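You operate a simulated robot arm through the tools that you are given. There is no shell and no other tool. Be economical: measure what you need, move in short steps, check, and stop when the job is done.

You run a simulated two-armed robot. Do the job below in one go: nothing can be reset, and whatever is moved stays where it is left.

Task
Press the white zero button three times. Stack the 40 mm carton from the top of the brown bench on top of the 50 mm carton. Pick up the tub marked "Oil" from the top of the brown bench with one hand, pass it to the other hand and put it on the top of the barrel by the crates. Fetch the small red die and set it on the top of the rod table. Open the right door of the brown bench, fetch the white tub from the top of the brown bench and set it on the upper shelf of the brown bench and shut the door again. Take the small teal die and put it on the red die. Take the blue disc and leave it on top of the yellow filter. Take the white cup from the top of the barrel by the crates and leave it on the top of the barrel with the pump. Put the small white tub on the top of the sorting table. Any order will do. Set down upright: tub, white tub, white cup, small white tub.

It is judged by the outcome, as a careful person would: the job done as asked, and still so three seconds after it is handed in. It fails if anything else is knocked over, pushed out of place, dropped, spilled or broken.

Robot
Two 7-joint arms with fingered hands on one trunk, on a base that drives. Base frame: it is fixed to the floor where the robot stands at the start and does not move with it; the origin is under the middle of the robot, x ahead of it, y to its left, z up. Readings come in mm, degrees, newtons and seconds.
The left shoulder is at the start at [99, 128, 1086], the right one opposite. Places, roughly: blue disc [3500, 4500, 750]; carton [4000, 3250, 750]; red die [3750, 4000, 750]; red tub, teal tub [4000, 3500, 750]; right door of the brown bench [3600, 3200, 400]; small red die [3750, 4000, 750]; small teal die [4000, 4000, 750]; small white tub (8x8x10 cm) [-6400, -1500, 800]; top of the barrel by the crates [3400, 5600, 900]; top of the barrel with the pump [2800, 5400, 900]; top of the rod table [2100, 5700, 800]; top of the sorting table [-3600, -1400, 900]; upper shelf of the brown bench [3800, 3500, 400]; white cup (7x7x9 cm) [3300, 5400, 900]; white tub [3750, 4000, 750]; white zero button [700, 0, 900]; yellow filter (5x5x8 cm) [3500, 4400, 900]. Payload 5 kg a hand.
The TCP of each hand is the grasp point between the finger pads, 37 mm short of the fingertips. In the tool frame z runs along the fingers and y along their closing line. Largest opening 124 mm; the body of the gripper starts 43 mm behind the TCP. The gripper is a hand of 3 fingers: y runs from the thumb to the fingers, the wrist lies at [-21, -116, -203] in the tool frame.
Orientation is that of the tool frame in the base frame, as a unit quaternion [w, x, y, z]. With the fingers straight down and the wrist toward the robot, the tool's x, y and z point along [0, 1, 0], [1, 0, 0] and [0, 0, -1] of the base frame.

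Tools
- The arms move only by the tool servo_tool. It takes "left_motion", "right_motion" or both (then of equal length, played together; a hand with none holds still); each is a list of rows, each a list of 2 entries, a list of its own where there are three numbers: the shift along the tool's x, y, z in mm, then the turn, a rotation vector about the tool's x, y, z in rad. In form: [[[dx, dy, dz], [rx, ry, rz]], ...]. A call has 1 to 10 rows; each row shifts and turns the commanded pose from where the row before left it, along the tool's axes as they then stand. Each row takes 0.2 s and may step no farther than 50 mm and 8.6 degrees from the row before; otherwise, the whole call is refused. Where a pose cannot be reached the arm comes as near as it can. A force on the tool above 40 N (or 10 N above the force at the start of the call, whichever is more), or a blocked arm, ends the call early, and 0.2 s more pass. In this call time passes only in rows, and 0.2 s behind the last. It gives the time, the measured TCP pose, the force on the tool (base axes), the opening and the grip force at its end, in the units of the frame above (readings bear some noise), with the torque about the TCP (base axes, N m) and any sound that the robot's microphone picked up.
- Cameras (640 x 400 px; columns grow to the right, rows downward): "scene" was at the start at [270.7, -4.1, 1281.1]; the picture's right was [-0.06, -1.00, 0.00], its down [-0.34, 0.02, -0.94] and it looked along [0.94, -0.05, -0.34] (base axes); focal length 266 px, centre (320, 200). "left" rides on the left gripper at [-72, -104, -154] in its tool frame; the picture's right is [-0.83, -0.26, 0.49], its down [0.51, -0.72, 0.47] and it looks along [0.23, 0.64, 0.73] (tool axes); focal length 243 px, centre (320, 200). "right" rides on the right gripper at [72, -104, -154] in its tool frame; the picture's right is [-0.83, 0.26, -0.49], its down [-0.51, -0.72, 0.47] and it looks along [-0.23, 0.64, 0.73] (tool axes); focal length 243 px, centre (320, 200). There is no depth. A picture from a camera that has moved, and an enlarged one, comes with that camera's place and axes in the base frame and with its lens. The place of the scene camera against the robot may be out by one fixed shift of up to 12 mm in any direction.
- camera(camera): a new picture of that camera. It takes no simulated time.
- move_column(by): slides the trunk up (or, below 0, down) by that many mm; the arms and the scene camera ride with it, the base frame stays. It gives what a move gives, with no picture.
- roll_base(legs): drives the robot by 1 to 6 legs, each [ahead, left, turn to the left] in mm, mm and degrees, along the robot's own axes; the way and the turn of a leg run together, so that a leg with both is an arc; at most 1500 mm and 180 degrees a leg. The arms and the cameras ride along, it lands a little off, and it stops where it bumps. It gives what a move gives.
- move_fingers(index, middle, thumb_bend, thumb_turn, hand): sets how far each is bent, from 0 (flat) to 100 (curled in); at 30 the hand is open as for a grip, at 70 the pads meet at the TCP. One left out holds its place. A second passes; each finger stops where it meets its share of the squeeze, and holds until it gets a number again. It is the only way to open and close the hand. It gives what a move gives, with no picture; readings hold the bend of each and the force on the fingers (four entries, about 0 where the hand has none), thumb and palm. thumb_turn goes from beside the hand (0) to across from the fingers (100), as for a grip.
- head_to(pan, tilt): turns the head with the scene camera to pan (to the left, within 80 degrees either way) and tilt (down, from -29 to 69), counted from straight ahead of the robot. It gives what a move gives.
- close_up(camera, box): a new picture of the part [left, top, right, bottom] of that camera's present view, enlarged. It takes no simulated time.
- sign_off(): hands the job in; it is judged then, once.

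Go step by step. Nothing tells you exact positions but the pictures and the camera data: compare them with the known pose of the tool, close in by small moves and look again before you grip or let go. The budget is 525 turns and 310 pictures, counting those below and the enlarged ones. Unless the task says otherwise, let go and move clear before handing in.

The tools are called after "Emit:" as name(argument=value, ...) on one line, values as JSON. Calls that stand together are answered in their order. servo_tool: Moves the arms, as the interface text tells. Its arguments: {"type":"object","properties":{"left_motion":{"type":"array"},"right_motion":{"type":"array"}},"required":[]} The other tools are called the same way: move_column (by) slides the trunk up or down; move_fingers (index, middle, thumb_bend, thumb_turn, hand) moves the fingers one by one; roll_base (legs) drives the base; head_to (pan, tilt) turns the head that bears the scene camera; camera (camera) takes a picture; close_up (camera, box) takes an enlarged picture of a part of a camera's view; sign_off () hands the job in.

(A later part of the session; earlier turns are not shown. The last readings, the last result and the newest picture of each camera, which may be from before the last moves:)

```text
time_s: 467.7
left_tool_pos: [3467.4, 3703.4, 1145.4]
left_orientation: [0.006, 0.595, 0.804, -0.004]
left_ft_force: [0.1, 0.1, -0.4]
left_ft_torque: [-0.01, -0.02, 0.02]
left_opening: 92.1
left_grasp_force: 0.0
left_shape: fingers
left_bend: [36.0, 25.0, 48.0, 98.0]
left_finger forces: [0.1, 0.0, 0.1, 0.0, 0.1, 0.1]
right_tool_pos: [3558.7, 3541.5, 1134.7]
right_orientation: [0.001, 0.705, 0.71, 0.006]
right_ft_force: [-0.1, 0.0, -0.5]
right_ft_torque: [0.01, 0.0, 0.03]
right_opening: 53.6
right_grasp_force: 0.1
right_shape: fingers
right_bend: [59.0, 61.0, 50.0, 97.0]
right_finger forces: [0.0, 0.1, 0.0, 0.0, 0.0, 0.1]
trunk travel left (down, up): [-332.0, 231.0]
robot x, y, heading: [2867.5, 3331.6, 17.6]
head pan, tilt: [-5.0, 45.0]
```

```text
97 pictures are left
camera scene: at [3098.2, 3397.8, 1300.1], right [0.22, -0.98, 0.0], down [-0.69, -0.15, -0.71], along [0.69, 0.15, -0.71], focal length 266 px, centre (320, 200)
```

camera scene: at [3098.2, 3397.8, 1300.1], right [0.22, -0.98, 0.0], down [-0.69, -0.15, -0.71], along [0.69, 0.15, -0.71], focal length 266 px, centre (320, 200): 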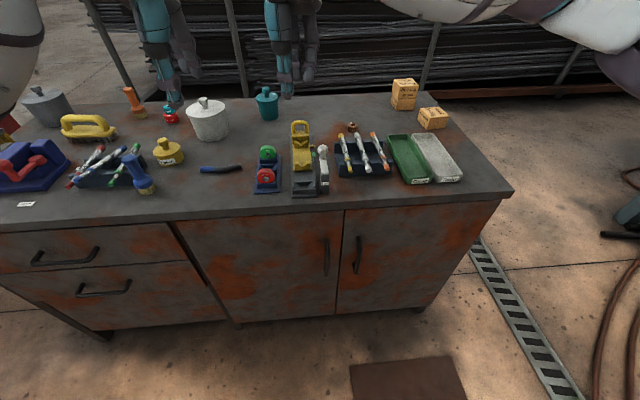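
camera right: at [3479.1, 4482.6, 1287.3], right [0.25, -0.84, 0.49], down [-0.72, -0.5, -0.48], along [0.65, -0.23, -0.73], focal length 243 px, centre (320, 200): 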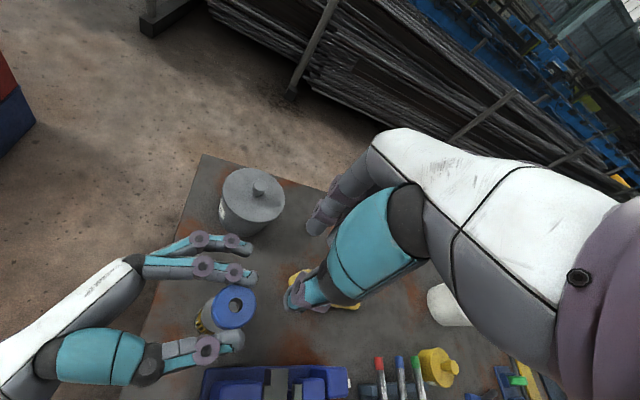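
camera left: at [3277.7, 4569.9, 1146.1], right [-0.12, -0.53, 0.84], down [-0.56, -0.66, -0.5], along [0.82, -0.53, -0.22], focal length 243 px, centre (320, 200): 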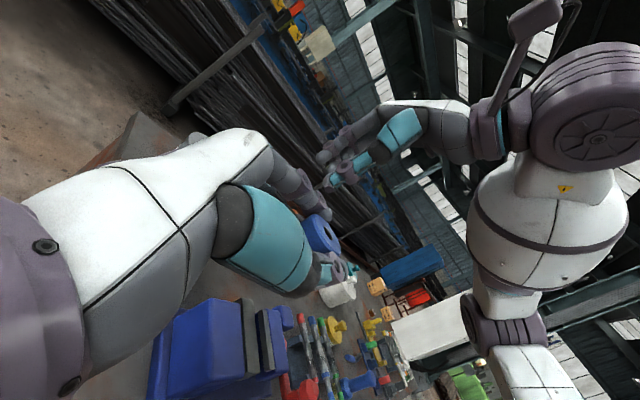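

Handle triangulated at ≈(3566, 3382, 600). Pull the right hand back clear of the bench, align and rotate it to point forward (fingers horizontal, closing left–right).

Emit:
servo_tool(right_motion=[[[0, -45, -10], [0, 0, -0.1415]], [[0, -45, -10], [0, 0, -0.1415]], [[0, -45, 0], [0, 0, 0]], [[0, -20, 0], [-0.0806, -0.0806, -0.0806]], [[0, 0, 0], [-0.0806, -0.0806, -0.0806]], [[0, 0, 0], [-0.0806, -0.0806, -0.0806]], [[0, 0, 0], [-0.0806, -0.0806, -0.0806]], [[0, 0, 0], [-0.0806, -0.0806, -0.0806]], [[0, 0, 0], [-0.0806, -0.0806, -0.0806]]])

Emit:
servo_tool(right_motion=[[[0, 0, 0], [-0.0806, -0.0806, -0.0806]], [[0, 0, 0], [-0.0806, -0.0806, -0.0806]], [[0, 0, 0], [-0.0806, -0.0806, -0.0806]], [[0, 0, 0], [-0.0806, -0.0806, -0.0806]], [[0, 0, 0], [-0.0806, -0.0806, -0.0806]], [[0, 0, 0], [-0.0806, -0.0806, -0.0806]], [[0, 0, 0], [-0.0806, -0.0806, -0.0806]], [[0, 0, 0], [-0.0806, -0.0806, -0.0806]], [[0, 0, 0], [-0.0806, -0.0806, -0.0806]]])

Emit:
move_column(by=-300)

Emit:
camera(camera="scene")

```text
time_s: 468.1
left_tool_pos: [3463.0, 3699.1, 1147.1]
left_orientation: [0.008, 0.599, 0.8, 0.0]
left_ft_force: [0.2, -0.4, 0.7]
left_ft_torque: [0.02, -0.03, 0.04]
left_opening: 92.4
left_grasp_force: 0.1
left_shape: fingers
left_bend: [36.0, 25.0, 48.0, 98.0]
left_finger forces: [0.0, 0.1, 0.0, 0.0, 0.0, 0.1]
right_tool_pos: [3523.2, 3538.0, 1141.5]
right_orientation: [0.0, 0.666, 0.746, 0.007]
right_ft_force: [0.7, 1.0, 0.4]
right_ft_torque: [0.01, -0.04, 0.05]
right_opening: 53.6
right_grasp_force: 0.1
right_shape: fingers
right_bend: [59.0, 61.0, 50.0, 97.0]
right_finger forces: [0.1, 0.0, 0.0, 0.0, 0.0, 0.1]
trunk travel left (down, up): [-332.0, 231.0]
robot x, y, heading: [2867.1, 3330.4, 17.5]
head pan, tilt: [-5.0, 45.0]
stopped in row 2 (left hand): the force on the tool passed its limit at 65 N (the readings are from after the stop); the commanded pose is now the measured one
```

```text
time_s: 468.5
left_tool_pos: [3463.7, 3698.4, 1147.5]
left_orientation: [0.007, 0.604, 0.797, 0.001]
left_ft_force: [-0.1, -0.2, 0.2]
left_ft_torque: [0.05, -0.02, 0.0]
left_opening: 92.4
left_grasp_force: 0.0
left_shape: fingers
left_bend: [36.0, 25.0, 48.0, 98.0]
left_finger forces: [0.1, 0.0, 0.1, 0.1, 0.0, 0.0]
right_tool_pos: [3530.9, 3535.4, 1142.1]
right_orientation: [0.035, 0.653, 0.757, 0.009]
right_ft_force: [0.0, -0.2, -0.1]
right_ft_torque: [0.05, 0.04, 0.01]
right_opening: 53.9
right_grasp_force: 0.0
right_shape: fingers
right_bend: [59.0, 61.0, 50.0, 97.0]
right_finger forces: [0.0, 0.1, 0.0, 0.0, 0.1, 0.1]
trunk travel left (down, up): [-332.0, 231.0]
robot x, y, heading: [2864.6, 3329.6, 17.5]
head pan, tilt: [-5.0, 45.0]
stopped in row 1 (left hand): the force on the tool passed its limit at 88 N (the readings are from after the stop); the commanded pose is now the measured one
```

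```text
time_s: 470.9
left_tool_pos: [3464.2, 3699.5, 878.8]
left_orientation: [0.007, 0.605, 0.796, 0.0]
left_ft_force: [-5.1, -0.2, -1.6]
left_ft_torque: [0.1, -0.89, -0.52]
left_opening: 92.6
left_grasp_force: 0.1
left_shape: fingers
left_bend: [36.0, 25.0, 48.0, 98.0]
left_finger forces: [0.0, 0.0, 0.0, 0.0, 0.1, 0.1]
right_tool_pos: [3534.0, 3536.3, 879.2]
right_orientation: [0.035, 0.655, 0.754, 0.018]
right_ft_force: [4.5, -0.5, 17.9]
right_ft_torque: [0.25, 0.7, -0.29]
right_opening: 52.0
right_grasp_force: 9.4
right_shape: fingers
right_bend: [60.0, 62.0, 50.0, 97.0]
right_finger forces: [15.9, 1.5, 0.0, 0.1, 0.1, 0.1]
trunk travel left (down, up): [-64.0, 500.0]
robot x, y, heading: [2865.3, 3330.6, 17.7]
head pan, tilt: [-5.0, 45.0]
stopped: the force on the tool passed its limit at 51 N (the readings are from after the stop); the commanded pose is now the measured one
```

```text
96 pictures are left
camera scene: at [3184.6, 3425.1, 1001.0], right [0.22, -0.98, 0.0], down [-0.69, -0.15, -0.71], along [0.69, 0.15, -0.71], focal length 266 px, centre (320, 200)
```

scene: 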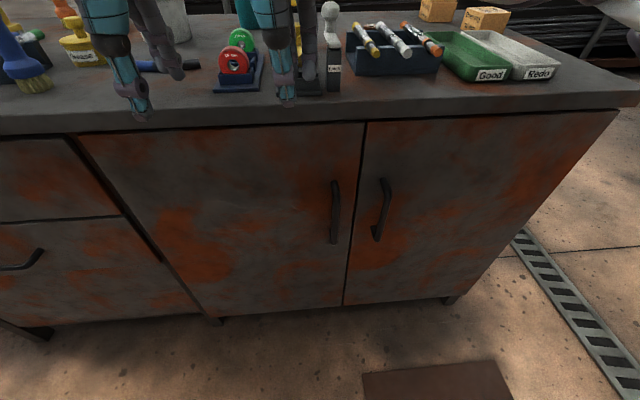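

Mistake: the hands touched each other and the rotation stopped, so lowering brought them down to the bench top. Raise immediately and inspect for disturbance.

Emit:
move_column(by=280)

Emit:
camera(camera="scene")

Emit:
close_up(camera="scene", box=[140, 80, 460, 220])

```text
time_s: 473.7
left_tool_pos: [3465.6, 3700.2, 1157.2]
left_orientation: [0.008, 0.605, 0.796, 0.0]
left_ft_force: [-1.7, 0.0, -1.4]
left_ft_torque: [0.05, -0.39, -0.19]
left_opening: 92.2
left_grasp_force: 0.1
left_shape: fingers
left_bend: [36.0, 25.0, 48.0, 98.0]
left_finger forces: [0.1, 0.0, 0.0, 0.0, 0.1, 0.0]
right_tool_pos: [3535.0, 3537.0, 1157.5]
right_orientation: [0.035, 0.655, 0.755, 0.014]
right_ft_force: [2.1, 0.4, 0.1]
right_ft_torque: [0.02, 0.4, -0.19]
right_opening: 53.6
right_grasp_force: 0.1
right_shape: fingers
right_bend: [59.0, 61.0, 50.0, 97.0]
right_finger forces: [0.0, 0.0, 0.1, 0.0, 0.1, 0.1]
trunk travel left (down, up): [-344.0, 220.0]
robot x, y, heading: [2860.0, 3329.4, 17.5]
head pan, tilt: [-5.0, 45.0]
```

```text
95 pictures are left
camera scene: at [3096.4, 3397.3, 1311.8], right [0.22, -0.98, 0.0], down [-0.69, -0.15, -0.71], along [0.69, 0.15, -0.71], focal length 266 px, centre (320, 200)
```

scene: 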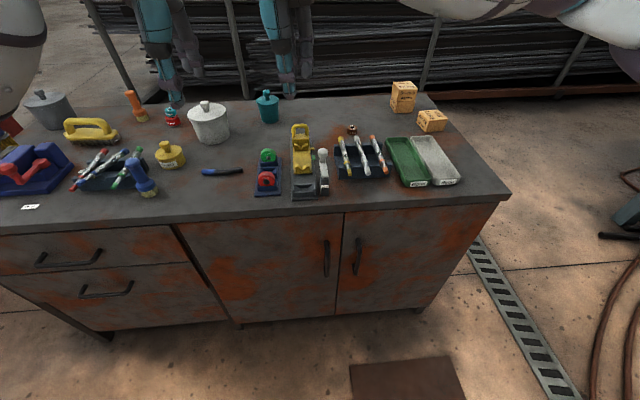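

```text
2.00 times, centred on (300, 150) of scene
camera zoom: at [3096.4, 3397.3, 1311.8], right [0.22, -0.98, 0.0], down [-0.69, -0.15, -0.71], along [0.69, 0.15, -0.71], focal length 533 px, centre (360, 300)
```

zoom: 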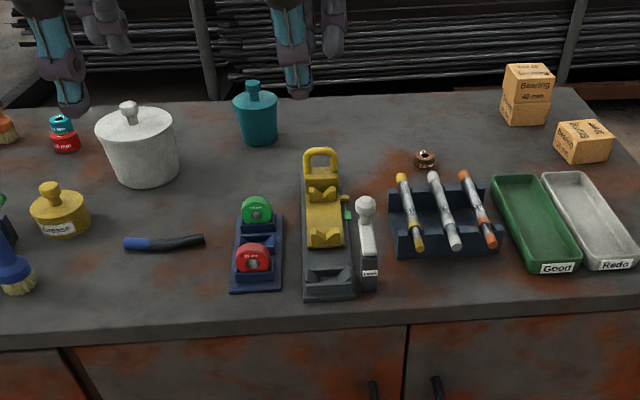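

Items appear undisturbed. Now separate the hands first: left hand up and left, then pull the right hand back.

Emit:
servo_tool(left_motion=[[[40, 0, -10], [0, 0, 0]], [[40, 0, -10], [0, 0, 0]], [[40, 0, -10], [0, 0, 0]], [[30, 0, -20], [0, 0, 0]]])

Emit:
servo_tool(right_motion=[[[-25, -35, 0], [0, 0, 0]], [[-25, -35, 0], [0, 0, 0]], [[-25, -35, 0], [0, 0, 0]], [[-25, -30, 0], [0, 0, 0]]])

```text
time_s: 474.7
left_tool_pos: [3420.9, 3845.3, 1205.7]
left_orientation: [0.007, 0.605, 0.796, -0.001]
left_ft_force: [0.0, 0.8, -0.2]
left_ft_torque: [-0.01, 0.0, 0.01]
left_opening: 92.8
left_grasp_force: 0.1
left_shape: fingers
left_bend: [36.0, 25.0, 48.0, 98.0]
left_finger forces: [0.0, 0.1, 0.0, 0.1, 0.1, 0.1]
right_tool_pos: [3534.0, 3538.1, 1158.1]
right_orientation: [0.035, 0.655, 0.755, 0.014]
right_ft_force: [0.2, -0.3, 0.0]
right_ft_torque: [0.0, -0.01, 0.0]
right_opening: 53.6
right_grasp_force: 0.0
right_shape: fingers
right_bend: [59.0, 61.0, 50.0, 97.0]
right_finger forces: [0.0, 0.1, 0.0, 0.0, 0.0, 0.0]
trunk travel left (down, up): [-344.0, 220.0]
robot x, y, heading: [2863.2, 3328.5, 17.6]
head pan, tilt: [-5.0, 45.0]
```

```text
time_s: 475.7
left_tool_pos: [3421.4, 3843.1, 1207.3]
left_orientation: [0.007, 0.605, 0.796, 0.0]
left_ft_force: [-0.5, -0.4, 0.5]
left_ft_torque: [0.03, 0.0, 0.04]
left_opening: 92.3
left_grasp_force: 0.1
left_shape: fingers
left_bend: [36.0, 25.0, 48.0, 98.0]
left_finger forces: [0.1, 0.0, 0.0, 0.0, 0.1, 0.0]
right_tool_pos: [3415.0, 3418.7, 1152.6]
right_orientation: [0.035, 0.654, 0.755, 0.015]
right_ft_force: [-0.4, -1.1, -0.2]
right_ft_torque: [0.03, 0.01, 0.03]
right_opening: 53.5
right_grasp_force: 0.0
right_shape: fingers
right_bend: [59.0, 61.0, 50.0, 97.0]
right_finger forces: [0.0, 0.0, 0.0, 0.0, 0.0, 0.0]
trunk travel left (down, up): [-344.0, 220.0]
robot x, y, heading: [2859.6, 3332.2, 17.7]
head pan, tilt: [-5.0, 45.0]
```

Hands are apart. Now rotate the right hand to point forward with fingers left/thumb right.

Emit:
servo_tool(right_motion=[[[0, 0, 0], [-0.0858, -0.0706, -0.0878]], [[0, 0, 0], [-0.0858, -0.0706, -0.0878]], [[0, 0, 0], [-0.0858, -0.0706, -0.0878]], [[0, 0, 0], [-0.0858, -0.0706, -0.0878]], [[0, 0, 0], [-0.0858, -0.0706, -0.0878]], [[0, 0, 0], [-0.0858, -0.0706, -0.0878]], [[0, 0, 0], [-0.0858, -0.0706, -0.0878]], [[0, 0, 0], [-0.0858, -0.0706, -0.0878]], [[0, 0, 0], [-0.0858, -0.0706, -0.0878]], [[0, 0, 0], [-0.0858, -0.0706, -0.0878]]])

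Emit:
servo_tool(right_motion=[[[0, 0, 0], [-0.0858, -0.0706, -0.0878]], [[0, 0, 0], [-0.0858, -0.0706, -0.0878]], [[0, 0, 0], [-0.0858, -0.0706, -0.0878]], [[0, 0, 0], [-0.0858, -0.0706, -0.0878]], [[0, 0, 0], [-0.0858, -0.0706, -0.0878]]])

```text
time_s: 477.9
left_tool_pos: [3421.3, 3843.4, 1206.5]
left_orientation: [0.006, 0.605, 0.796, -0.001]
left_ft_force: [0.8, -1.6, -0.4]
left_ft_torque: [-0.01, -0.01, -0.01]
left_opening: 92.6
left_grasp_force: 0.1
left_shape: fingers
left_bend: [36.0, 25.0, 48.0, 98.0]
left_finger forces: [0.1, 0.1, 0.0, 0.1, 0.1, 0.1]
right_tool_pos: [3475.4, 3474.4, 1183.8]
right_orientation: [0.536, 0.184, 0.82, 0.081]
right_ft_force: [-0.4, -0.2, 0.3]
right_ft_torque: [0.01, 0.02, 0.01]
right_opening: 53.3
right_grasp_force: 0.1
right_shape: fingers
right_bend: [59.0, 61.0, 50.0, 97.0]
right_finger forces: [0.0, 0.0, 0.0, 0.0, 0.0, 0.0]
right hand out of reach, approached as far as the arm can: row 4, 5, 6, 7, 8, 9, 10
trunk travel left (down, up): [-344.0, 220.0]
robot x, y, heading: [2863.2, 3328.0, 17.4]
head pan, tilt: [-5.0, 45.0]
```

```text
time_s: 479.1
left_tool_pos: [3422.2, 3843.4, 1206.0]
left_orientation: [0.007, 0.606, 0.795, 0.0]
left_ft_force: [0.5, 0.4, -0.4]
left_ft_torque: [0.02, -0.04, 0.0]
left_opening: 92.5
left_grasp_force: 0.1
left_shape: fingers
left_bend: [36.0, 25.0, 48.0, 98.0]
left_finger forces: [0.0, 0.1, 0.0, 0.0, 0.0, 0.0]
right_tool_pos: [3491.3, 3476.7, 1186.6]
right_orientation: [0.622, 0.052, 0.776, 0.092]
right_ft_force: [1.2, 0.0, 0.7]
right_ft_torque: [-0.04, -0.03, 0.0]
right_opening: 53.7
right_grasp_force: 0.0
right_shape: fingers
right_bend: [59.0, 61.0, 50.0, 97.0]
right_finger forces: [0.0, 0.0, 0.0, 0.0, 0.0, 0.0]
right hand out of reach, approached as far as the arm can: row 1, 2, 3, 4, 5
trunk travel left (down, up): [-344.0, 220.0]
robot x, y, heading: [2864.0, 3328.4, 17.5]
head pan, tilt: [-5.0, 45.0]
```

The forward-pointing pose is too close to my body. Step back 150 mm and extend the hand correspondingly.

Emit:
roll_base(legs=[[-170, 0, 0]])

Emit:
servo_tool(right_motion=[[[0, -25, 35], [0, 0, 0]], [[0, -25, 35], [0, 0, 0]], [[0, -25, 35], [0, 0, 0]], [[0, 0, 35], [0, 0, 0]]])

```text
time_s: 480.6
left_tool_pos: [3267.9, 3794.6, 1204.2]
left_orientation: [0.005, 0.606, 0.796, -0.001]
left_ft_force: [0.8, 0.1, 0.1]
left_ft_torque: [-0.01, 0.03, -0.02]
left_opening: 92.3
left_grasp_force: 0.0
left_shape: fingers
left_bend: [36.0, 25.0, 48.0, 98.0]
left_finger forces: [0.0, 0.0, 0.0, 0.1, 0.0, 0.1]
right_tool_pos: [3334.5, 3427.1, 1185.9]
right_orientation: [0.62, 0.053, 0.777, 0.091]
right_ft_force: [0.0, -0.1, 0.2]
right_ft_torque: [0.0, -0.02, 0.01]
right_opening: 53.7
right_grasp_force: 0.1
right_shape: fingers
right_bend: [59.0, 61.0, 50.0, 97.0]
right_finger forces: [0.0, 0.0, 0.1, 0.0, 0.0, 0.0]
trunk travel left (down, up): [-344.0, 220.0]
robot x, y, heading: [2707.1, 3278.6, 17.6]
head pan, tilt: [-5.0, 45.0]
```

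```text
time_s: 481.6
left_tool_pos: [3267.1, 3794.7, 1204.5]
left_orientation: [0.007, 0.606, 0.796, 0.0]
left_ft_force: [-0.1, -0.3, 0.0]
left_ft_torque: [0.0, -0.01, -0.01]
left_opening: 92.4
left_grasp_force: 0.1
left_shape: fingers
left_bend: [36.0, 25.0, 48.0, 98.0]
left_finger forces: [0.0, 0.0, 0.0, 0.0, 0.0, 0.0]
right_tool_pos: [3334.9, 3427.7, 1186.1]
right_orientation: [0.621, 0.051, 0.777, 0.092]
right_ft_force: [0.7, -0.7, 0.5]
right_ft_torque: [0.01, 0.01, -0.01]
right_opening: 53.5
right_grasp_force: 0.2
right_shape: fingers
right_bend: [59.0, 61.0, 50.0, 97.0]
right_finger forces: [0.0, 0.0, 0.1, 0.0, 0.1, 0.0]
right hand out of reach, approached as far as the arm can: row 1, 2, 3, 4
trunk travel left (down, up): [-344.0, 220.0]
robot x, y, heading: [2710.3, 3281.8, 17.6]
head pan, tilt: [-5.0, 45.0]
```

Emit:
servo_tool(right_motion=[[[0, 0, 0], [0.0858, 0.0706, 0.0878]], [[0, 0, 0], [0.0858, 0.0706, 0.0878]], [[0, 0, 0], [0.0858, 0.0706, 0.0878]], [[0, 0, 0], [0.0858, 0.0706, 0.0878]]])

```text
time_s: 482.6
left_tool_pos: [3265.4, 3794.5, 1205.5]
left_orientation: [0.007, 0.605, 0.796, -0.001]
left_ft_force: [0.1, -0.1, -0.5]
left_ft_torque: [-0.01, 0.01, -0.03]
left_opening: 92.3
left_grasp_force: 0.1
left_shape: fingers
left_bend: [36.0, 25.0, 48.0, 98.0]
left_finger forces: [0.1, 0.0, 0.1, 0.0, 0.1, 0.1]
right_tool_pos: [3335.3, 3428.7, 1189.0]
right_orientation: [0.463, 0.278, 0.839, 0.071]
right_ft_force: [-0.2, 0.2, 0.1]
right_ft_torque: [0.01, 0.01, -0.02]
right_opening: 53.4
right_grasp_force: 0.0
right_shape: fingers
right_bend: [59.0, 61.0, 50.0, 97.0]
right_finger forces: [0.0, 0.0, 0.0, 0.1, 0.1, 0.1]
trunk travel left (down, up): [-344.0, 220.0]
robot x, y, heading: [2707.6, 3281.2, 17.2]
head pan, tilt: [-5.0, 45.0]
```

Commands now start from the achieved pose. Move the hand out toward the handle's line (still in front of the bench), then lower the trunk in safe free space.

Emit:
servo_tool(right_motion=[[[3.4, -14.6, 39.1], [0, 0, 0]], [[3.4, -14.6, 39.1], [0, 0, 0]], [[3.4, -14.6, 39.1], [0, 0, 0]], [[3.4, -14.6, 39.1], [0, 0, 0]], [[3.4, -14.6, 39.1], [0, 0, 0]]])

Emit:
servo_tool(right_motion=[[[0, 0, 0], [-0.0858, -0.0706, -0.0878]], [[0, 0, 0], [-0.0858, -0.0706, -0.0878]], [[0, 0, 0], [-0.0858, -0.0706, -0.0878]]])

Emit:
camera(camera="scene")

```text
time_s: 483.8
left_tool_pos: [3264.6, 3794.4, 1205.8]
left_orientation: [0.007, 0.605, 0.796, -0.001]
left_ft_force: [0.5, 0.2, 0.0]
left_ft_torque: [-0.03, -0.02, 0.0]
left_opening: 92.4
left_grasp_force: 0.1
left_shape: fingers
left_bend: [36.0, 25.0, 48.0, 98.0]
left_finger forces: [0.1, 0.0, 0.0, 0.1, 0.0, 0.0]
right_tool_pos: [3420.9, 3373.6, 1083.0]
right_orientation: [0.464, 0.277, 0.839, 0.071]
right_ft_force: [-0.6, 0.0, -0.6]
right_ft_torque: [-0.01, -0.02, -0.01]
right_opening: 53.5
right_grasp_force: 0.0
right_shape: fingers
right_bend: [59.0, 61.0, 50.0, 98.0]
right_finger forces: [0.1, 0.0, 0.1, 0.0, 0.0, 0.0]
right hand out of reach, approached as far as the arm can: row 4, 5
trunk travel left (down, up): [-344.0, 220.0]
robot x, y, heading: [2706.8, 3279.7, 17.6]
head pan, tilt: [-5.0, 45.0]
```

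```text
time_s: 484.6
left_tool_pos: [3265.5, 3795.1, 1205.3]
left_orientation: [0.006, 0.605, 0.796, -0.001]
left_ft_force: [-1.2, 1.1, 1.1]
left_ft_torque: [-0.01, -0.02, -0.01]
left_opening: 92.7
left_grasp_force: 0.0
left_shape: fingers
left_bend: [36.0, 25.0, 48.0, 98.0]
left_finger forces: [0.0, 0.0, 0.0, 0.0, 0.0, 0.0]
right_tool_pos: [3414.3, 3352.6, 1110.6]
right_orientation: [0.514, 0.195, 0.83, 0.094]
right_ft_force: [1.4, -0.8, -5.2]
right_ft_torque: [0.1, -0.38, 0.04]
right_opening: 53.5
right_grasp_force: 0.1
right_shape: fingers
right_bend: [59.0, 61.0, 50.0, 98.0]
right_finger forces: [0.0, 0.0, 0.1, 0.0, 0.1, 0.1]
right hand out of reach, approached as far as the arm can: row 1, 2, 3
trunk travel left (down, up): [-344.0, 220.0]
robot x, y, heading: [2704.4, 3281.5, 17.2]
head pan, tilt: [-5.0, 45.0]
```

```text
93 pictures are left
camera scene: at [2938.6, 3347.7, 1311.9], right [0.22, -0.98, 0.0], down [-0.69, -0.15, -0.71], along [0.69, 0.15, -0.71], focal length 266 px, centre (320, 200)
```

scene: 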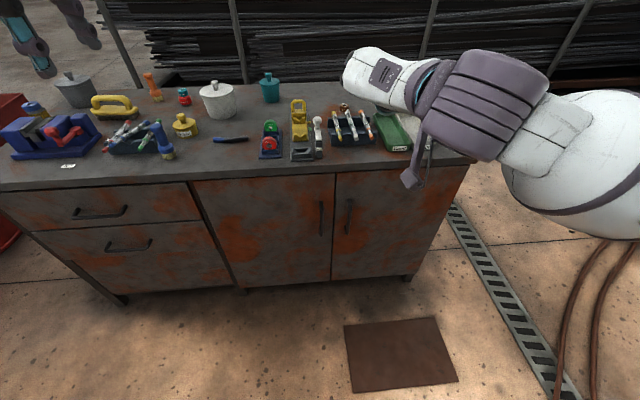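

Hand orientation (forward, ~27° down) is good enough for a pinch on the vertical bar. Both hands are in front of the bench edge; lower the trunk.

Emit:
move_column(by=-300)

Emit:
camera(camera="right")

Emit:
camera(camera="scene")

```text
time_s: 487.6
left_tool_pos: [3266.5, 3794.8, 903.9]
left_orientation: [0.006, 0.606, 0.796, 0.0]
left_ft_force: [0.2, -0.1, -0.4]
left_ft_torque: [-0.03, -0.04, 0.02]
left_opening: 92.3
left_grasp_force: 0.1
left_shape: fingers
left_bend: [36.0, 25.0, 48.0, 98.0]
left_finger forces: [0.1, 0.0, 0.0, 0.0, 0.0, 0.0]
right_tool_pos: [3452.9, 3365.2, 631.3]
right_orientation: [0.403, 0.184, 0.896, 0.03]
right_ft_force: [0.2, -0.7, 0.0]
right_ft_torque: [0.01, -0.01, 0.01]
right_opening: 53.8
right_grasp_force: 0.0
right_shape: fingers
right_bend: [59.0, 61.0, 50.0, 97.0]
right_finger forces: [0.0, 0.0, 0.1, 0.1, 0.0, 0.0]
trunk travel left (down, up): [-44.0, 520.0]
robot x, y, heading: [2702.4, 3279.0, 17.3]
head pan, tilt: [-5.0, 45.0]
```

```text
92 pictures are left
camera right: at [3264.9, 3308.2, 662.2], right [0.22, 0.0, 0.97], down [0.43, -0.9, -0.1], along [0.87, 0.45, -0.2], focal length 243 px, centre (320, 200)
```

right: 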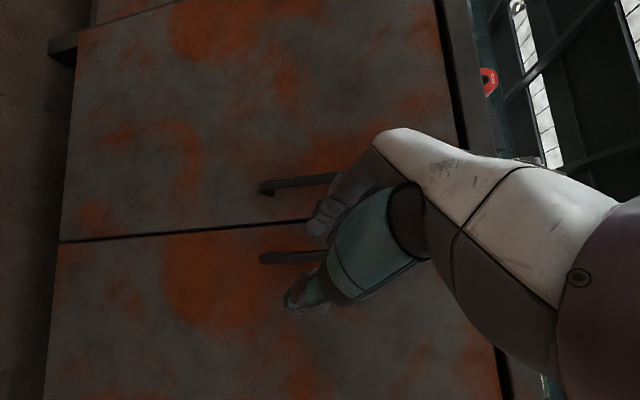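

```text
91 pictures are left
camera scene: at [3033.6, 3377.3, 982.2], right [0.21, -0.98, 0.0], down [-0.69, -0.15, -0.71], along [0.69, 0.15, -0.71], focal length 266 px, centre (320, 200)
```

scene: 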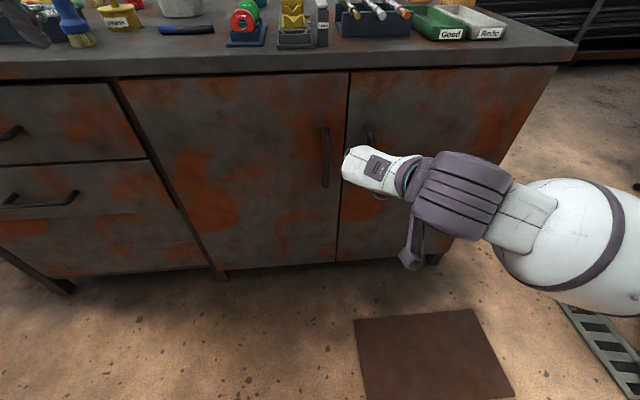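

Excellent — the hand is right at the handle's line, with the right door's handle between thumb and fingers. Open slightly and advance.

Emit:
move_fingers(hand="right", index=48, middle=48, thumb_bend=45)

Emit:
servo_tool(right_motion=[[[-13.9, 11.1, 18], [0, 0, 0]], [[-13.9, 11.1, 18], [0, 0, 0]]])

Emit:
camera(camera="right")

Emit:
close_up(camera="scene", box=[260, 70, 460, 270])

```text
time_s: 488.6
left_tool_pos: [3265.8, 3794.8, 905.4]
left_orientation: [0.006, 0.605, 0.796, 0.0]
left_ft_force: [-0.8, 0.5, 0.6]
left_ft_torque: [-0.03, -0.02, 0.04]
left_opening: 92.3
left_grasp_force: 0.1
left_shape: fingers
left_bend: [36.0, 25.0, 48.0, 98.0]
left_finger forces: [0.0, 0.1, 0.0, 0.0, 0.0, 0.0]
right_tool_pos: [3452.7, 3366.1, 630.0]
right_orientation: [0.402, 0.184, 0.897, 0.031]
right_ft_force: [0.0, 0.3, -0.6]
right_ft_torque: [-0.01, -0.02, -0.05]
right_opening: 77.7
right_grasp_force: 0.1
right_shape: fingers
right_bend: [48.0, 48.0, 45.0, 97.0]
right_finger forces: [0.0, 0.1, 0.1, 0.0, 0.0, 0.1]
trunk travel left (down, up): [-44.0, 520.0]
robot x, y, heading: [2709.6, 3284.2, 17.6]
head pan, tilt: [-5.0, 45.0]
```

```text
time_s: 489.2
left_tool_pos: [3265.7, 3794.1, 905.1]
left_orientation: [0.007, 0.605, 0.796, 0.0]
left_ft_force: [0.3, 0.3, 0.6]
left_ft_torque: [-0.04, 0.0, 0.01]
left_opening: 92.5
left_grasp_force: 0.0
left_shape: fingers
left_bend: [36.0, 25.0, 48.0, 98.0]
left_finger forces: [0.1, 0.0, 0.1, 0.0, 0.0, 0.1]
right_tool_pos: [3502.9, 3372.6, 629.6]
right_orientation: [0.402, 0.184, 0.897, 0.03]
right_ft_force: [0.2, -0.4, 0.8]
right_ft_torque: [0.0, 0.02, -0.01]
right_opening: 78.0
right_grasp_force: 0.0
right_shape: fingers
right_bend: [48.0, 48.0, 45.0, 97.0]
right_finger forces: [0.1, 0.0, 0.0, 0.0, 0.0, 0.0]
trunk travel left (down, up): [-44.0, 520.0]
robot x, y, heading: [2707.8, 3281.2, 17.4]
head pan, tilt: [-5.0, 45.0]
```

```text
90 pictures are left
camera right: at [3315.5, 3314.8, 662.5], right [0.23, 0.0, 0.97], down [0.43, -0.9, -0.1], along [0.87, 0.45, -0.2], focal length 243 px, centre (320, 200)
```

right: 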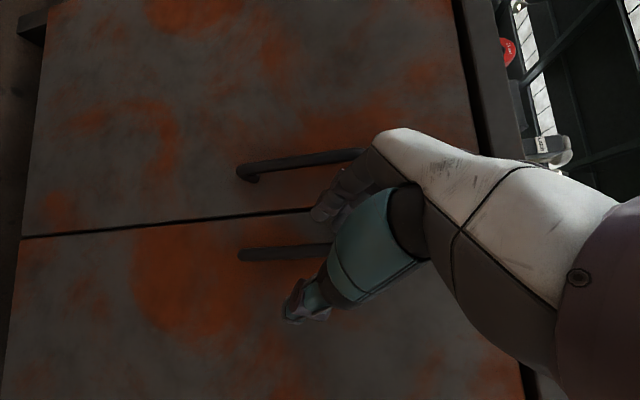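

```text
2.00 times, centred on (360, 170) of scene
camera zoom: at [3033.9, 3377.4, 982.0], right [0.21, -0.98, 0.0], down [-0.69, -0.15, -0.71], along [0.69, 0.15, -0.71], focal length 533 px, centre (240, 260)
```

zoom: 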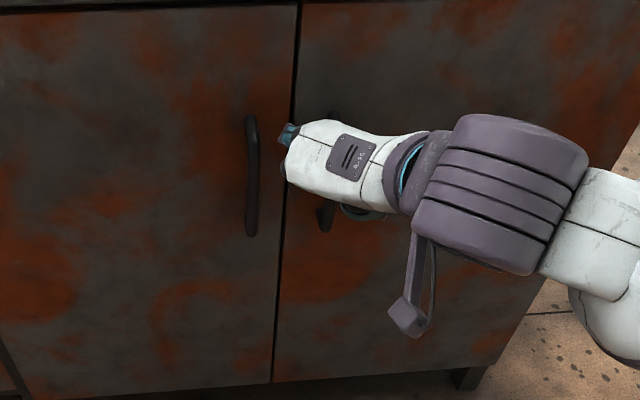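

Emit:
servo_tool(right_motion=[[[-14, 10.7, 18.1], [0, 0, 0]], [[-11, 8.5, 14.5], [0, 0, 0]]])

Emit:
camera(camera="right")

```text
time_s: 489.8
left_tool_pos: [3263.3, 3792.6, 905.9]
left_orientation: [0.006, 0.606, 0.795, -0.001]
left_ft_force: [0.2, 0.7, -0.6]
left_ft_torque: [-0.02, 0.03, -0.01]
left_opening: 92.7
left_grasp_force: 0.0
left_shape: fingers
left_bend: [36.0, 25.0, 48.0, 98.0]
left_finger forces: [0.0, 0.0, 0.0, 0.1, 0.1, 0.0]
right_tool_pos: [3531.6, 3382.0, 632.3]
right_orientation: [0.398, 0.178, 0.899, 0.036]
right_ft_force: [-27.1, -6.5, 5.3]
right_ft_torque: [0.21, -0.35, 0.62]
right_opening: 77.1
right_grasp_force: 13.7
right_shape: fingers
right_bend: [49.0, 54.0, 45.0, 98.0]
right_finger forces: [3.4, 24.4, 0.0, 0.0, 0.1, 0.0]
trunk travel left (down, up): [-44.0, 520.0]
robot x, y, heading: [2707.6, 3277.0, 17.4]
head pan, tilt: [-5.0, 45.0]
stopped in row 2 (right hand): the force on the tool passed its limit at 55 N (the readings are from after the stop); the commanded pose is now the measured one
```

```text
88 pictures are left
camera right: at [3345.1, 3321.6, 664.4], right [0.23, -0.01, 0.97], down [0.45, -0.89, -0.11], along [0.86, 0.46, -0.2], focal length 243 px, centre (320, 200)
```

right: 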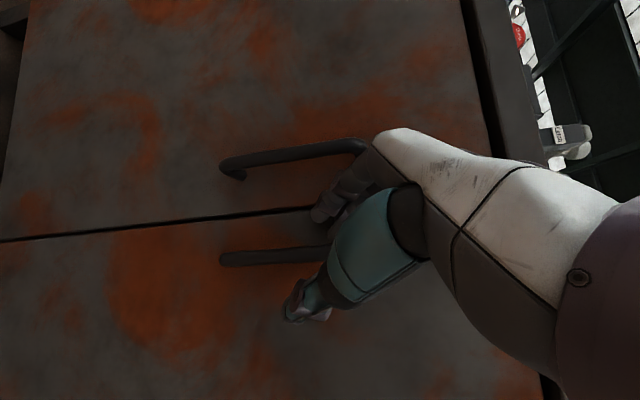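

Fingertips touch the door face; the bar should be at the pads now. Ease back 3 mm and close on the bar.

Emit:
servo_tool(right_motion=[[[1.5, -1.5, -3], [0, 0, 0]]])

Emit:
move_fingers(hand="right", index=78, middle=78, thumb_bend=70)

Emit:
close_up(camera="right", box=[180, 130, 440, 340])

```text
time_s: 490.2
left_tool_pos: [3264.3, 3793.7, 905.2]
left_orientation: [0.006, 0.605, 0.796, -0.001]
left_ft_force: [0.3, -0.2, -0.7]
left_ft_torque: [-0.04, -0.02, -0.01]
left_opening: 92.5
left_grasp_force: 0.0
left_shape: fingers
left_bend: [36.0, 25.0, 48.0, 98.0]
left_finger forces: [0.0, 0.0, 0.0, 0.0, 0.0, 0.0]
right_tool_pos: [3531.3, 3380.7, 632.4]
right_orientation: [0.399, 0.179, 0.899, 0.034]
right_ft_force: [-16.6, -2.6, -0.2]
right_ft_torque: [0.0, -0.01, 0.32]
right_opening: 78.2
right_grasp_force: 8.1
right_shape: fingers
right_bend: [48.0, 54.0, 45.0, 98.0]
right_finger forces: [0.0, 17.0, 0.1, 0.0, 0.1, 0.1]
trunk travel left (down, up): [-44.0, 520.0]
robot x, y, heading: [2707.3, 3281.0, 17.2]
head pan, tilt: [-5.0, 45.0]
```

```text
time_s: 491.2
left_tool_pos: [3266.3, 3793.8, 904.7]
left_orientation: [0.006, 0.605, 0.796, -0.002]
left_ft_force: [0.1, -0.6, -1.0]
left_ft_torque: [0.03, 0.02, 0.02]
left_opening: 92.5
left_grasp_force: 0.0
left_shape: fingers
left_bend: [36.0, 25.0, 48.0, 98.0]
left_finger forces: [0.0, 0.0, 0.0, 0.0, 0.0, 0.1]
right_tool_pos: [3533.2, 3380.0, 631.0]
right_orientation: [0.399, 0.181, 0.898, 0.033]
right_ft_force: [4.8, -6.1, -11.0]
right_ft_torque: [-0.11, 0.08, -0.03]
right_opening: 11.4
right_grasp_force: 11.0
right_shape: fingers
right_bend: [75.0, 77.0, 65.0, 97.0]
right_finger forces: [8.7, 4.5, 0.0, 0.0, 9.6, 0.0]
trunk travel left (down, up): [-44.0, 520.0]
robot x, y, heading: [2707.3, 3283.0, 17.5]
head pan, tilt: [-5.0, 45.0]
```

```text
1.90 times, centred on (310, 235) of right
camera zoom: at [3346.0, 3320.4, 663.0], right [0.23, -0.01, 0.97], down [0.44, -0.89, -0.11], along [0.87, 0.46, -0.2], focal length 462 px, centre (339, 133)
```

zoom: 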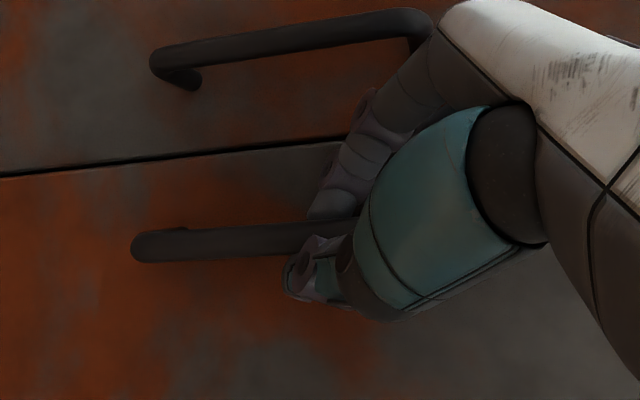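

The bar is gripped. Pull the door by backing the base along the door's arc in small legs.

Emit:
roll_base(legs=[[-66, -6, 0], [-64, -17, 0]])

Emit:
camera(camera="scene")

```text
time_s: 492.6
left_tool_pos: [3192.9, 3759.2, 903.2]
left_orientation: [0.005, 0.606, 0.795, -0.002]
left_ft_force: [0.3, 0.3, 0.9]
left_ft_torque: [-0.04, 0.0, 0.02]
left_opening: 92.4
left_grasp_force: 0.2
left_shape: fingers
left_bend: [36.0, 25.0, 48.0, 98.0]
left_finger forces: [0.0, 0.0, 0.1, 0.0, 0.0, 0.0]
right_tool_pos: [3462.5, 3342.7, 633.7]
right_orientation: [0.402, 0.184, 0.897, 0.032]
right_ft_force: [2.9, -1.6, -11.7]
right_ft_torque: [0.27, -0.31, 0.5]
right_opening: 15.2
right_grasp_force: 21.3
right_shape: fingers
right_bend: [77.0, 74.0, 63.0, 98.0]
right_finger forces: [13.7, 19.9, 0.0, 0.0, 10.1, 0.0]
trunk travel left (down, up): [-44.0, 520.0]
robot x, y, heading: [2633.4, 3247.0, 17.4]
head pan, tilt: [-5.0, 45.0]
stopped in leg 2: the force on the tool passed its limit at 42 N (the readings are from after the stop); the commanded pose is now the measured one
```

```text
86 pictures are left
camera scene: at [2959.9, 3342.4, 981.9], right [0.21, -0.98, 0.0], down [-0.69, -0.15, -0.71], along [0.69, 0.15, -0.71], focal length 266 px, centre (320, 200)
```

scene: 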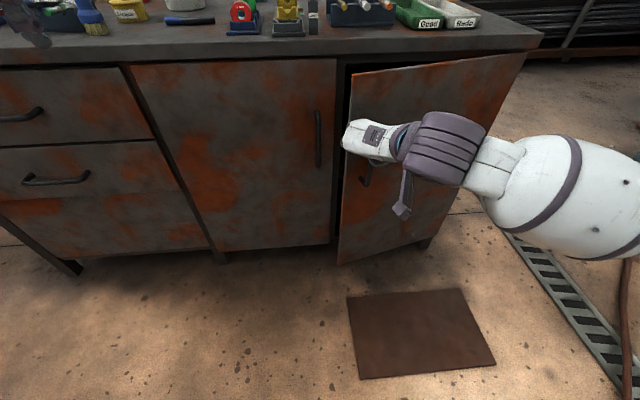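

Door is opening (~12°). Continue along the arc in smaller legs.

Emit:
roll_base(legs=[[-37, -14, 0]])

Emit:
roll_base(legs=[[-36, -17, 0]])

Emit:
roll_base(legs=[[-34, -21, 0]])

Emit:
camera(camera="right")

```text
time_s: 493.4
left_tool_pos: [3164.1, 3734.6, 904.2]
left_orientation: [0.005, 0.606, 0.796, -0.001]
left_ft_force: [-0.1, 0.0, 0.3]
left_ft_torque: [0.02, -0.02, 0.01]
left_opening: 92.2
left_grasp_force: 0.0
left_shape: fingers
left_bend: [36.0, 25.0, 48.0, 98.0]
left_finger forces: [0.0, 0.0, 0.1, 0.1, 0.0, 0.0]
right_tool_pos: [3433.5, 3318.9, 634.6]
right_orientation: [0.403, 0.185, 0.896, 0.033]
right_ft_force: [7.9, -5.2, -15.0]
right_ft_torque: [-0.07, -0.47, 0.78]
right_opening: 15.1
right_grasp_force: 27.6
right_shape: fingers
right_bend: [76.0, 73.0, 63.0, 99.0]
right_finger forces: [10.7, 35.1, 0.0, 0.1, 9.7, 0.1]
trunk travel left (down, up): [-44.0, 520.0]
robot x, y, heading: [2598.3, 3227.1, 17.3]
head pan, tilt: [-5.0, 45.0]
```

```text
time_s: 494.3
left_tool_pos: [3134.0, 3708.5, 905.2]
left_orientation: [0.005, 0.606, 0.796, -0.002]
left_ft_force: [-1.1, 0.5, 0.9]
left_ft_torque: [0.05, -0.02, 0.02]
left_opening: 92.6
left_grasp_force: 0.0
left_shape: fingers
left_bend: [36.0, 25.0, 48.0, 98.0]
left_finger forces: [0.0, 0.1, 0.0, 0.1, 0.0, 0.0]
right_tool_pos: [3403.5, 3292.2, 636.0]
right_orientation: [0.403, 0.184, 0.896, 0.033]
right_ft_force: [12.7, -9.2, -5.2]
right_ft_torque: [0.01, -0.72, 0.81]
right_opening: 14.2
right_grasp_force: 34.8
right_shape: fingers
right_bend: [76.0, 71.0, 64.0, 99.0]
right_finger forces: [10.0, 51.2, 0.1, 0.0, 8.6, 0.0]
trunk travel left (down, up): [-44.0, 520.0]
robot x, y, heading: [2570.5, 3195.5, 17.4]
head pan, tilt: [-5.0, 45.0]
```

```text
time_s: 495.2
left_tool_pos: [3108.2, 3677.8, 904.6]
left_orientation: [0.005, 0.606, 0.796, -0.001]
left_ft_force: [0.8, 0.6, 0.9]
left_ft_torque: [0.02, 0.0, 0.03]
left_opening: 92.2
left_grasp_force: 0.0
left_shape: fingers
left_bend: [36.0, 25.0, 48.0, 98.0]
left_finger forces: [0.0, 0.1, 0.0, 0.1, 0.0, 0.0]
right_tool_pos: [3377.7, 3259.9, 636.6]
right_orientation: [0.404, 0.185, 0.895, 0.032]
right_ft_force: [8.0, -1.9, -1.4]
right_ft_torque: [0.27, -0.88, 1.13]
right_opening: 11.9
right_grasp_force: 38.2
right_shape: fingers
right_bend: [77.0, 70.0, 66.0, 98.0]
right_finger forces: [11.7, 59.6, 0.0, 0.0, 5.6, 0.0]
trunk travel left (down, up): [-44.0, 520.0]
robot x, y, heading: [2544.9, 3164.5, 17.4]
head pan, tilt: [-5.0, 45.0]
```

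```text
85 pictures are left
camera right: at [3189.4, 3202.9, 666.5], right [0.22, -0.01, 0.98], down [0.43, -0.9, -0.1], along [0.87, 0.45, -0.19], focal length 243 px, centre (320, 200)
```

right: 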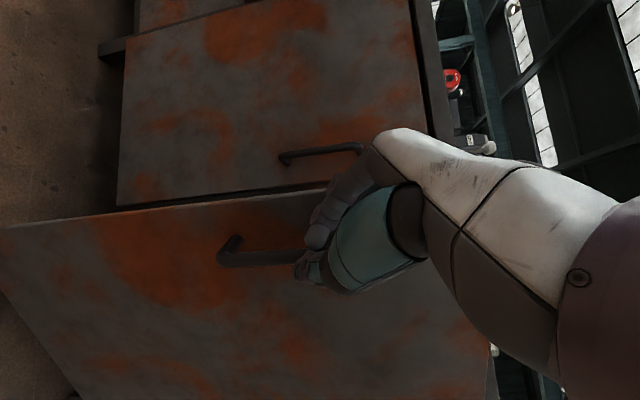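

Door is open ~30°. Release the handle, back off, and then push the door wider from inside its free edge.

Emit:
move_fingers(hand="right", index=45, middle=45, thumb_bend=40)

Emit:
roll_base(legs=[[-100, 15, 0], [0, 110, 0]])

Emit:
camera(camera="scene")

```text
time_s: 496.2
left_tool_pos: [3106.5, 3678.3, 903.4]
left_orientation: [0.005, 0.606, 0.796, -0.003]
left_ft_force: [-0.1, 0.8, 0.3]
left_ft_torque: [0.01, -0.01, -0.02]
left_opening: 92.5
left_grasp_force: 0.1
left_shape: fingers
left_bend: [36.0, 25.0, 48.0, 98.0]
left_finger forces: [0.0, 0.0, 0.1, 0.0, 0.0, 0.0]
right_tool_pos: [3376.6, 3260.2, 637.0]
right_orientation: [0.404, 0.185, 0.895, 0.032]
right_ft_force: [0.0, 1.2, 0.5]
right_ft_torque: [0.0, 0.01, -0.02]
right_opening: 90.3
right_grasp_force: 0.0
right_shape: fingers
right_bend: [45.0, 45.0, 40.0, 98.0]
right_finger forces: [0.0, 0.1, 0.1, 0.0, 0.0, 0.0]
trunk travel left (down, up): [-44.0, 520.0]
robot x, y, heading: [2546.8, 3170.8, 17.3]
head pan, tilt: [-5.0, 45.0]
```

```text
time_s: 498.6
left_tool_pos: [2973.2, 3767.4, 903.5]
left_orientation: [0.006, 0.605, 0.796, -0.002]
left_ft_force: [-0.3, 0.7, 0.7]
left_ft_torque: [-0.01, 0.02, -0.04]
left_opening: 92.5
left_grasp_force: 0.1
left_shape: fingers
left_bend: [36.0, 25.0, 48.0, 98.0]
left_finger forces: [0.0, 0.0, 0.1, 0.1, 0.1, 0.0]
right_tool_pos: [3244.9, 3349.2, 636.3]
right_orientation: [0.405, 0.184, 0.895, 0.031]
right_ft_force: [0.4, 0.4, 0.3]
right_ft_torque: [0.0, 0.0, 0.02]
right_opening: 90.7
right_grasp_force: 0.1
right_shape: fingers
right_bend: [45.0, 45.0, 40.0, 98.0]
right_finger forces: [0.0, 0.0, 0.0, 0.1, 0.0, 0.1]
trunk travel left (down, up): [-44.0, 520.0]
robot x, y, heading: [2414.0, 3253.2, 17.3]
head pan, tilt: [-5.0, 45.0]
```

```text
84 pictures are left
camera scene: at [2741.5, 3350.6, 982.1], right [0.21, -0.98, 0.0], down [-0.69, -0.15, -0.71], along [0.69, 0.15, -0.71], focal length 266 px, centre (320, 200)
```

scene: 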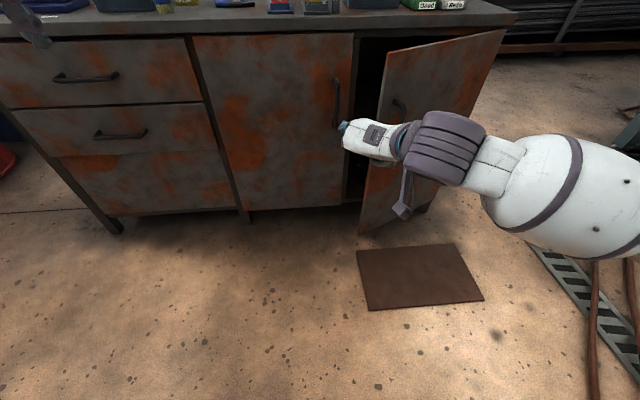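

Emit:
roll_base(legs=[[190, 0, 0], [0, -150, 0]])

Emit:
camera(camera="scene")

```text
time_s: 501.1
left_tool_pos: [3175.4, 3746.2, 905.0]
left_orientation: [0.006, 0.602, 0.798, -0.003]
left_ft_force: [-0.4, -0.4, 0.1]
left_ft_torque: [-0.02, 0.01, 0.01]
left_opening: 92.2
left_grasp_force: 0.0
left_shape: fingers
left_bend: [36.0, 25.0, 48.0, 98.0]
left_finger forces: [0.0, 0.1, 0.0, 0.0, 0.1, 0.0]
right_tool_pos: [3439.8, 3340.6, 634.7]
right_orientation: [0.399, 0.172, 0.9, 0.043]
right_ft_force: [-9.4, 15.9, -0.6]
right_ft_torque: [-0.05, 0.06, 1.36]
right_opening: 91.0
right_grasp_force: 9.3
right_shape: fingers
right_bend: [45.0, 34.0, 40.0, 98.0]
right_finger forces: [0.0, 18.9, 0.0, 0.1, 0.1, 0.1]
trunk travel left (down, up): [-44.0, 520.0]
robot x, y, heading: [2621.5, 3228.3, 17.8]
head pan, tilt: [-5.0, 45.0]
stopped in leg 2: the force on the tool passed its limit at 45 N (the readings are from after the stop); the commanded pose is now the measured one
```

```text
83 pictures are left
camera scene: at [2944.9, 3328.3, 982.2], right [0.22, -0.97, 0.0], down [-0.69, -0.16, -0.71], along [0.69, 0.16, -0.71], focal length 266 px, centre (320, 200)
```

scene: 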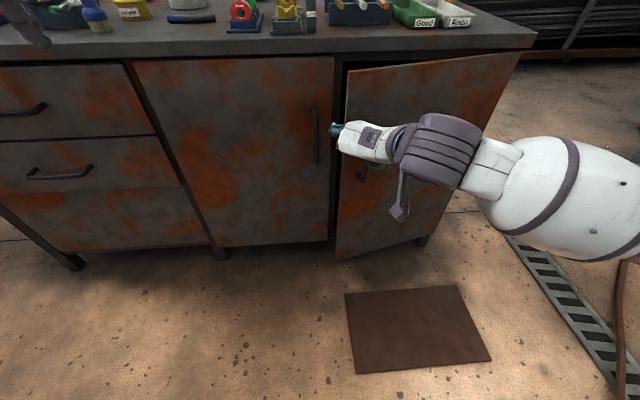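

The hand pushed on the front of the door instead. I'll back off and re-grip the handle, then swing the base around the hinge with the door.

Emit:
roll_base(legs=[[-110, 0, 0]])

Emit:
camera(camera="right")

Emit:
camera(camera="scene")

```text
time_s: 502.3
left_tool_pos: [3070.9, 3711.4, 903.3]
left_orientation: [0.006, 0.603, 0.798, -0.001]
left_ft_force: [-0.1, 0.1, 0.1]
left_ft_torque: [-0.01, -0.01, 0.01]
left_opening: 92.2
left_grasp_force: 0.0
left_shape: fingers
left_bend: [36.0, 25.0, 48.0, 98.0]
left_finger forces: [0.1, 0.0, 0.0, 0.1, 0.0, 0.1]
right_tool_pos: [3338.6, 3304.6, 635.0]
right_orientation: [0.4, 0.174, 0.899, 0.041]
right_ft_force: [-0.5, -0.1, 0.4]
right_ft_torque: [0.0, -0.05, -0.02]
right_opening: 91.2
right_grasp_force: 0.1
right_shape: fingers
right_bend: [45.0, 45.0, 40.0, 98.0]
right_finger forces: [0.0, 0.0, 0.1, 0.0, 0.1, 0.0]
trunk travel left (down, up): [-44.0, 520.0]
robot x, y, heading: [2514.4, 3196.1, 17.9]
head pan, tilt: [-5.0, 45.0]
```

```text
82 pictures are left
camera right: at [3152.4, 3241.4, 666.6], right [0.23, -0.01, 0.97], down [0.46, -0.88, -0.11], along [0.86, 0.47, -0.19], focal length 243 px, centre (320, 200)
```

right: 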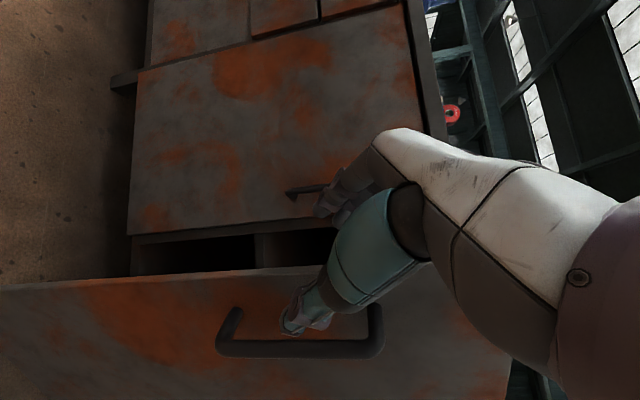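

```text
81 pictures are left
camera scene: at [2841.4, 3293.6, 982.3], right [0.22, -0.98, 0.0], down [-0.69, -0.16, -0.71], along [0.69, 0.16, -0.71], focal length 266 px, centre (320, 200)
```

scene: 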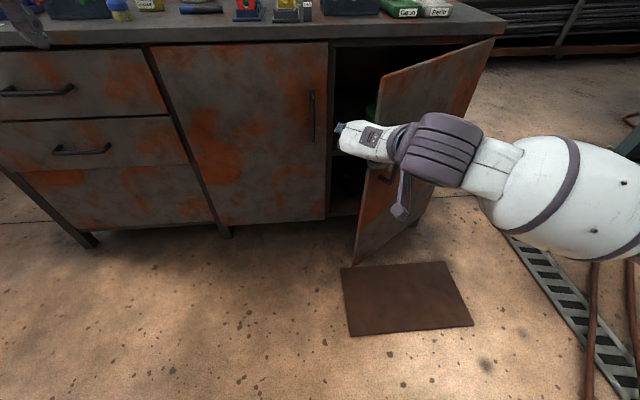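

Lucky: the fingers are now behind the door's free edge and the thumb in front, and the door is ~38° open. Grip the edge and swing it by moving the base around the hinge.

Emit:
move_fingers(hand="right", index=75, middle=75, thumb_bend=70)

Emit:
roll_base(legs=[[-30, -45, 4]])

Emit:
camera(camera="right")

```text
time_s: 503.3
left_tool_pos: [3071.7, 3712.7, 904.5]
left_orientation: [0.006, 0.603, 0.797, -0.002]
left_ft_force: [0.2, -0.7, 0.6]
left_ft_torque: [-0.01, 0.01, -0.01]
left_opening: 92.5
left_grasp_force: 0.0
left_shape: fingers
left_bend: [36.0, 25.0, 48.0, 98.0]
left_finger forces: [0.1, 0.0, 0.1, 0.0, 0.0, 0.0]
right_tool_pos: [3338.1, 3304.4, 634.5]
right_orientation: [0.4, 0.174, 0.899, 0.04]
right_ft_force: [-0.2, 0.9, 0.0]
right_ft_torque: [0.01, 0.01, 0.01]
right_opening: 2.0
right_grasp_force: 0.0
right_shape: fingers
right_bend: [74.0, 75.0, 68.0, 98.0]
right_finger forces: [0.0, 0.0, 0.1, 0.0, 0.0, 0.1]
trunk travel left (down, up): [-44.0, 520.0]
robot x, y, heading: [2516.2, 3192.7, 17.7]
head pan, tilt: [-5.0, 45.0]
```

```text
time_s: 504.4
left_tool_pos: [3022.3, 3697.1, 903.5]
left_orientation: [0.006, 0.575, 0.818, -0.001]
left_ft_force: [-0.1, 0.2, 0.1]
left_ft_torque: [0.0, 0.0, 0.03]
left_opening: 92.4
left_grasp_force: 0.0
left_shape: fingers
left_bend: [36.0, 25.0, 48.0, 98.0]
left_finger forces: [0.0, 0.0, 0.0, 0.1, 0.0, 0.0]
right_tool_pos: [3316.1, 3308.6, 634.1]
right_orientation: [0.399, 0.142, 0.904, 0.054]
right_ft_force: [0.1, -0.6, -0.2]
right_ft_torque: [0.02, -0.01, 0.01]
right_opening: 1.9
right_grasp_force: 0.1
right_shape: fingers
right_bend: [74.0, 75.0, 68.0, 98.0]
right_finger forces: [0.0, 0.0, 0.0, 0.0, 0.1, 0.0]
trunk travel left (down, up): [-44.0, 520.0]
robot x, y, heading: [2503.5, 3146.0, 21.8]
head pan, tilt: [-5.0, 45.0]
```

```text
80 pictures are left
camera right: at [3134.8, 3233.5, 666.3], right [0.23, 0.01, 0.97], down [0.52, -0.85, -0.11], along [0.83, 0.53, -0.2], focal length 243 px, centre (320, 200)
```

right: 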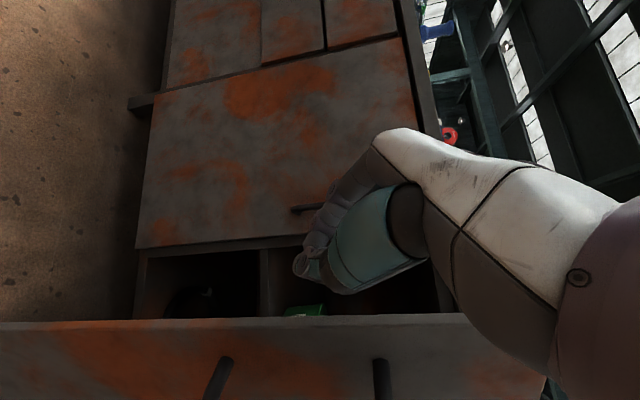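

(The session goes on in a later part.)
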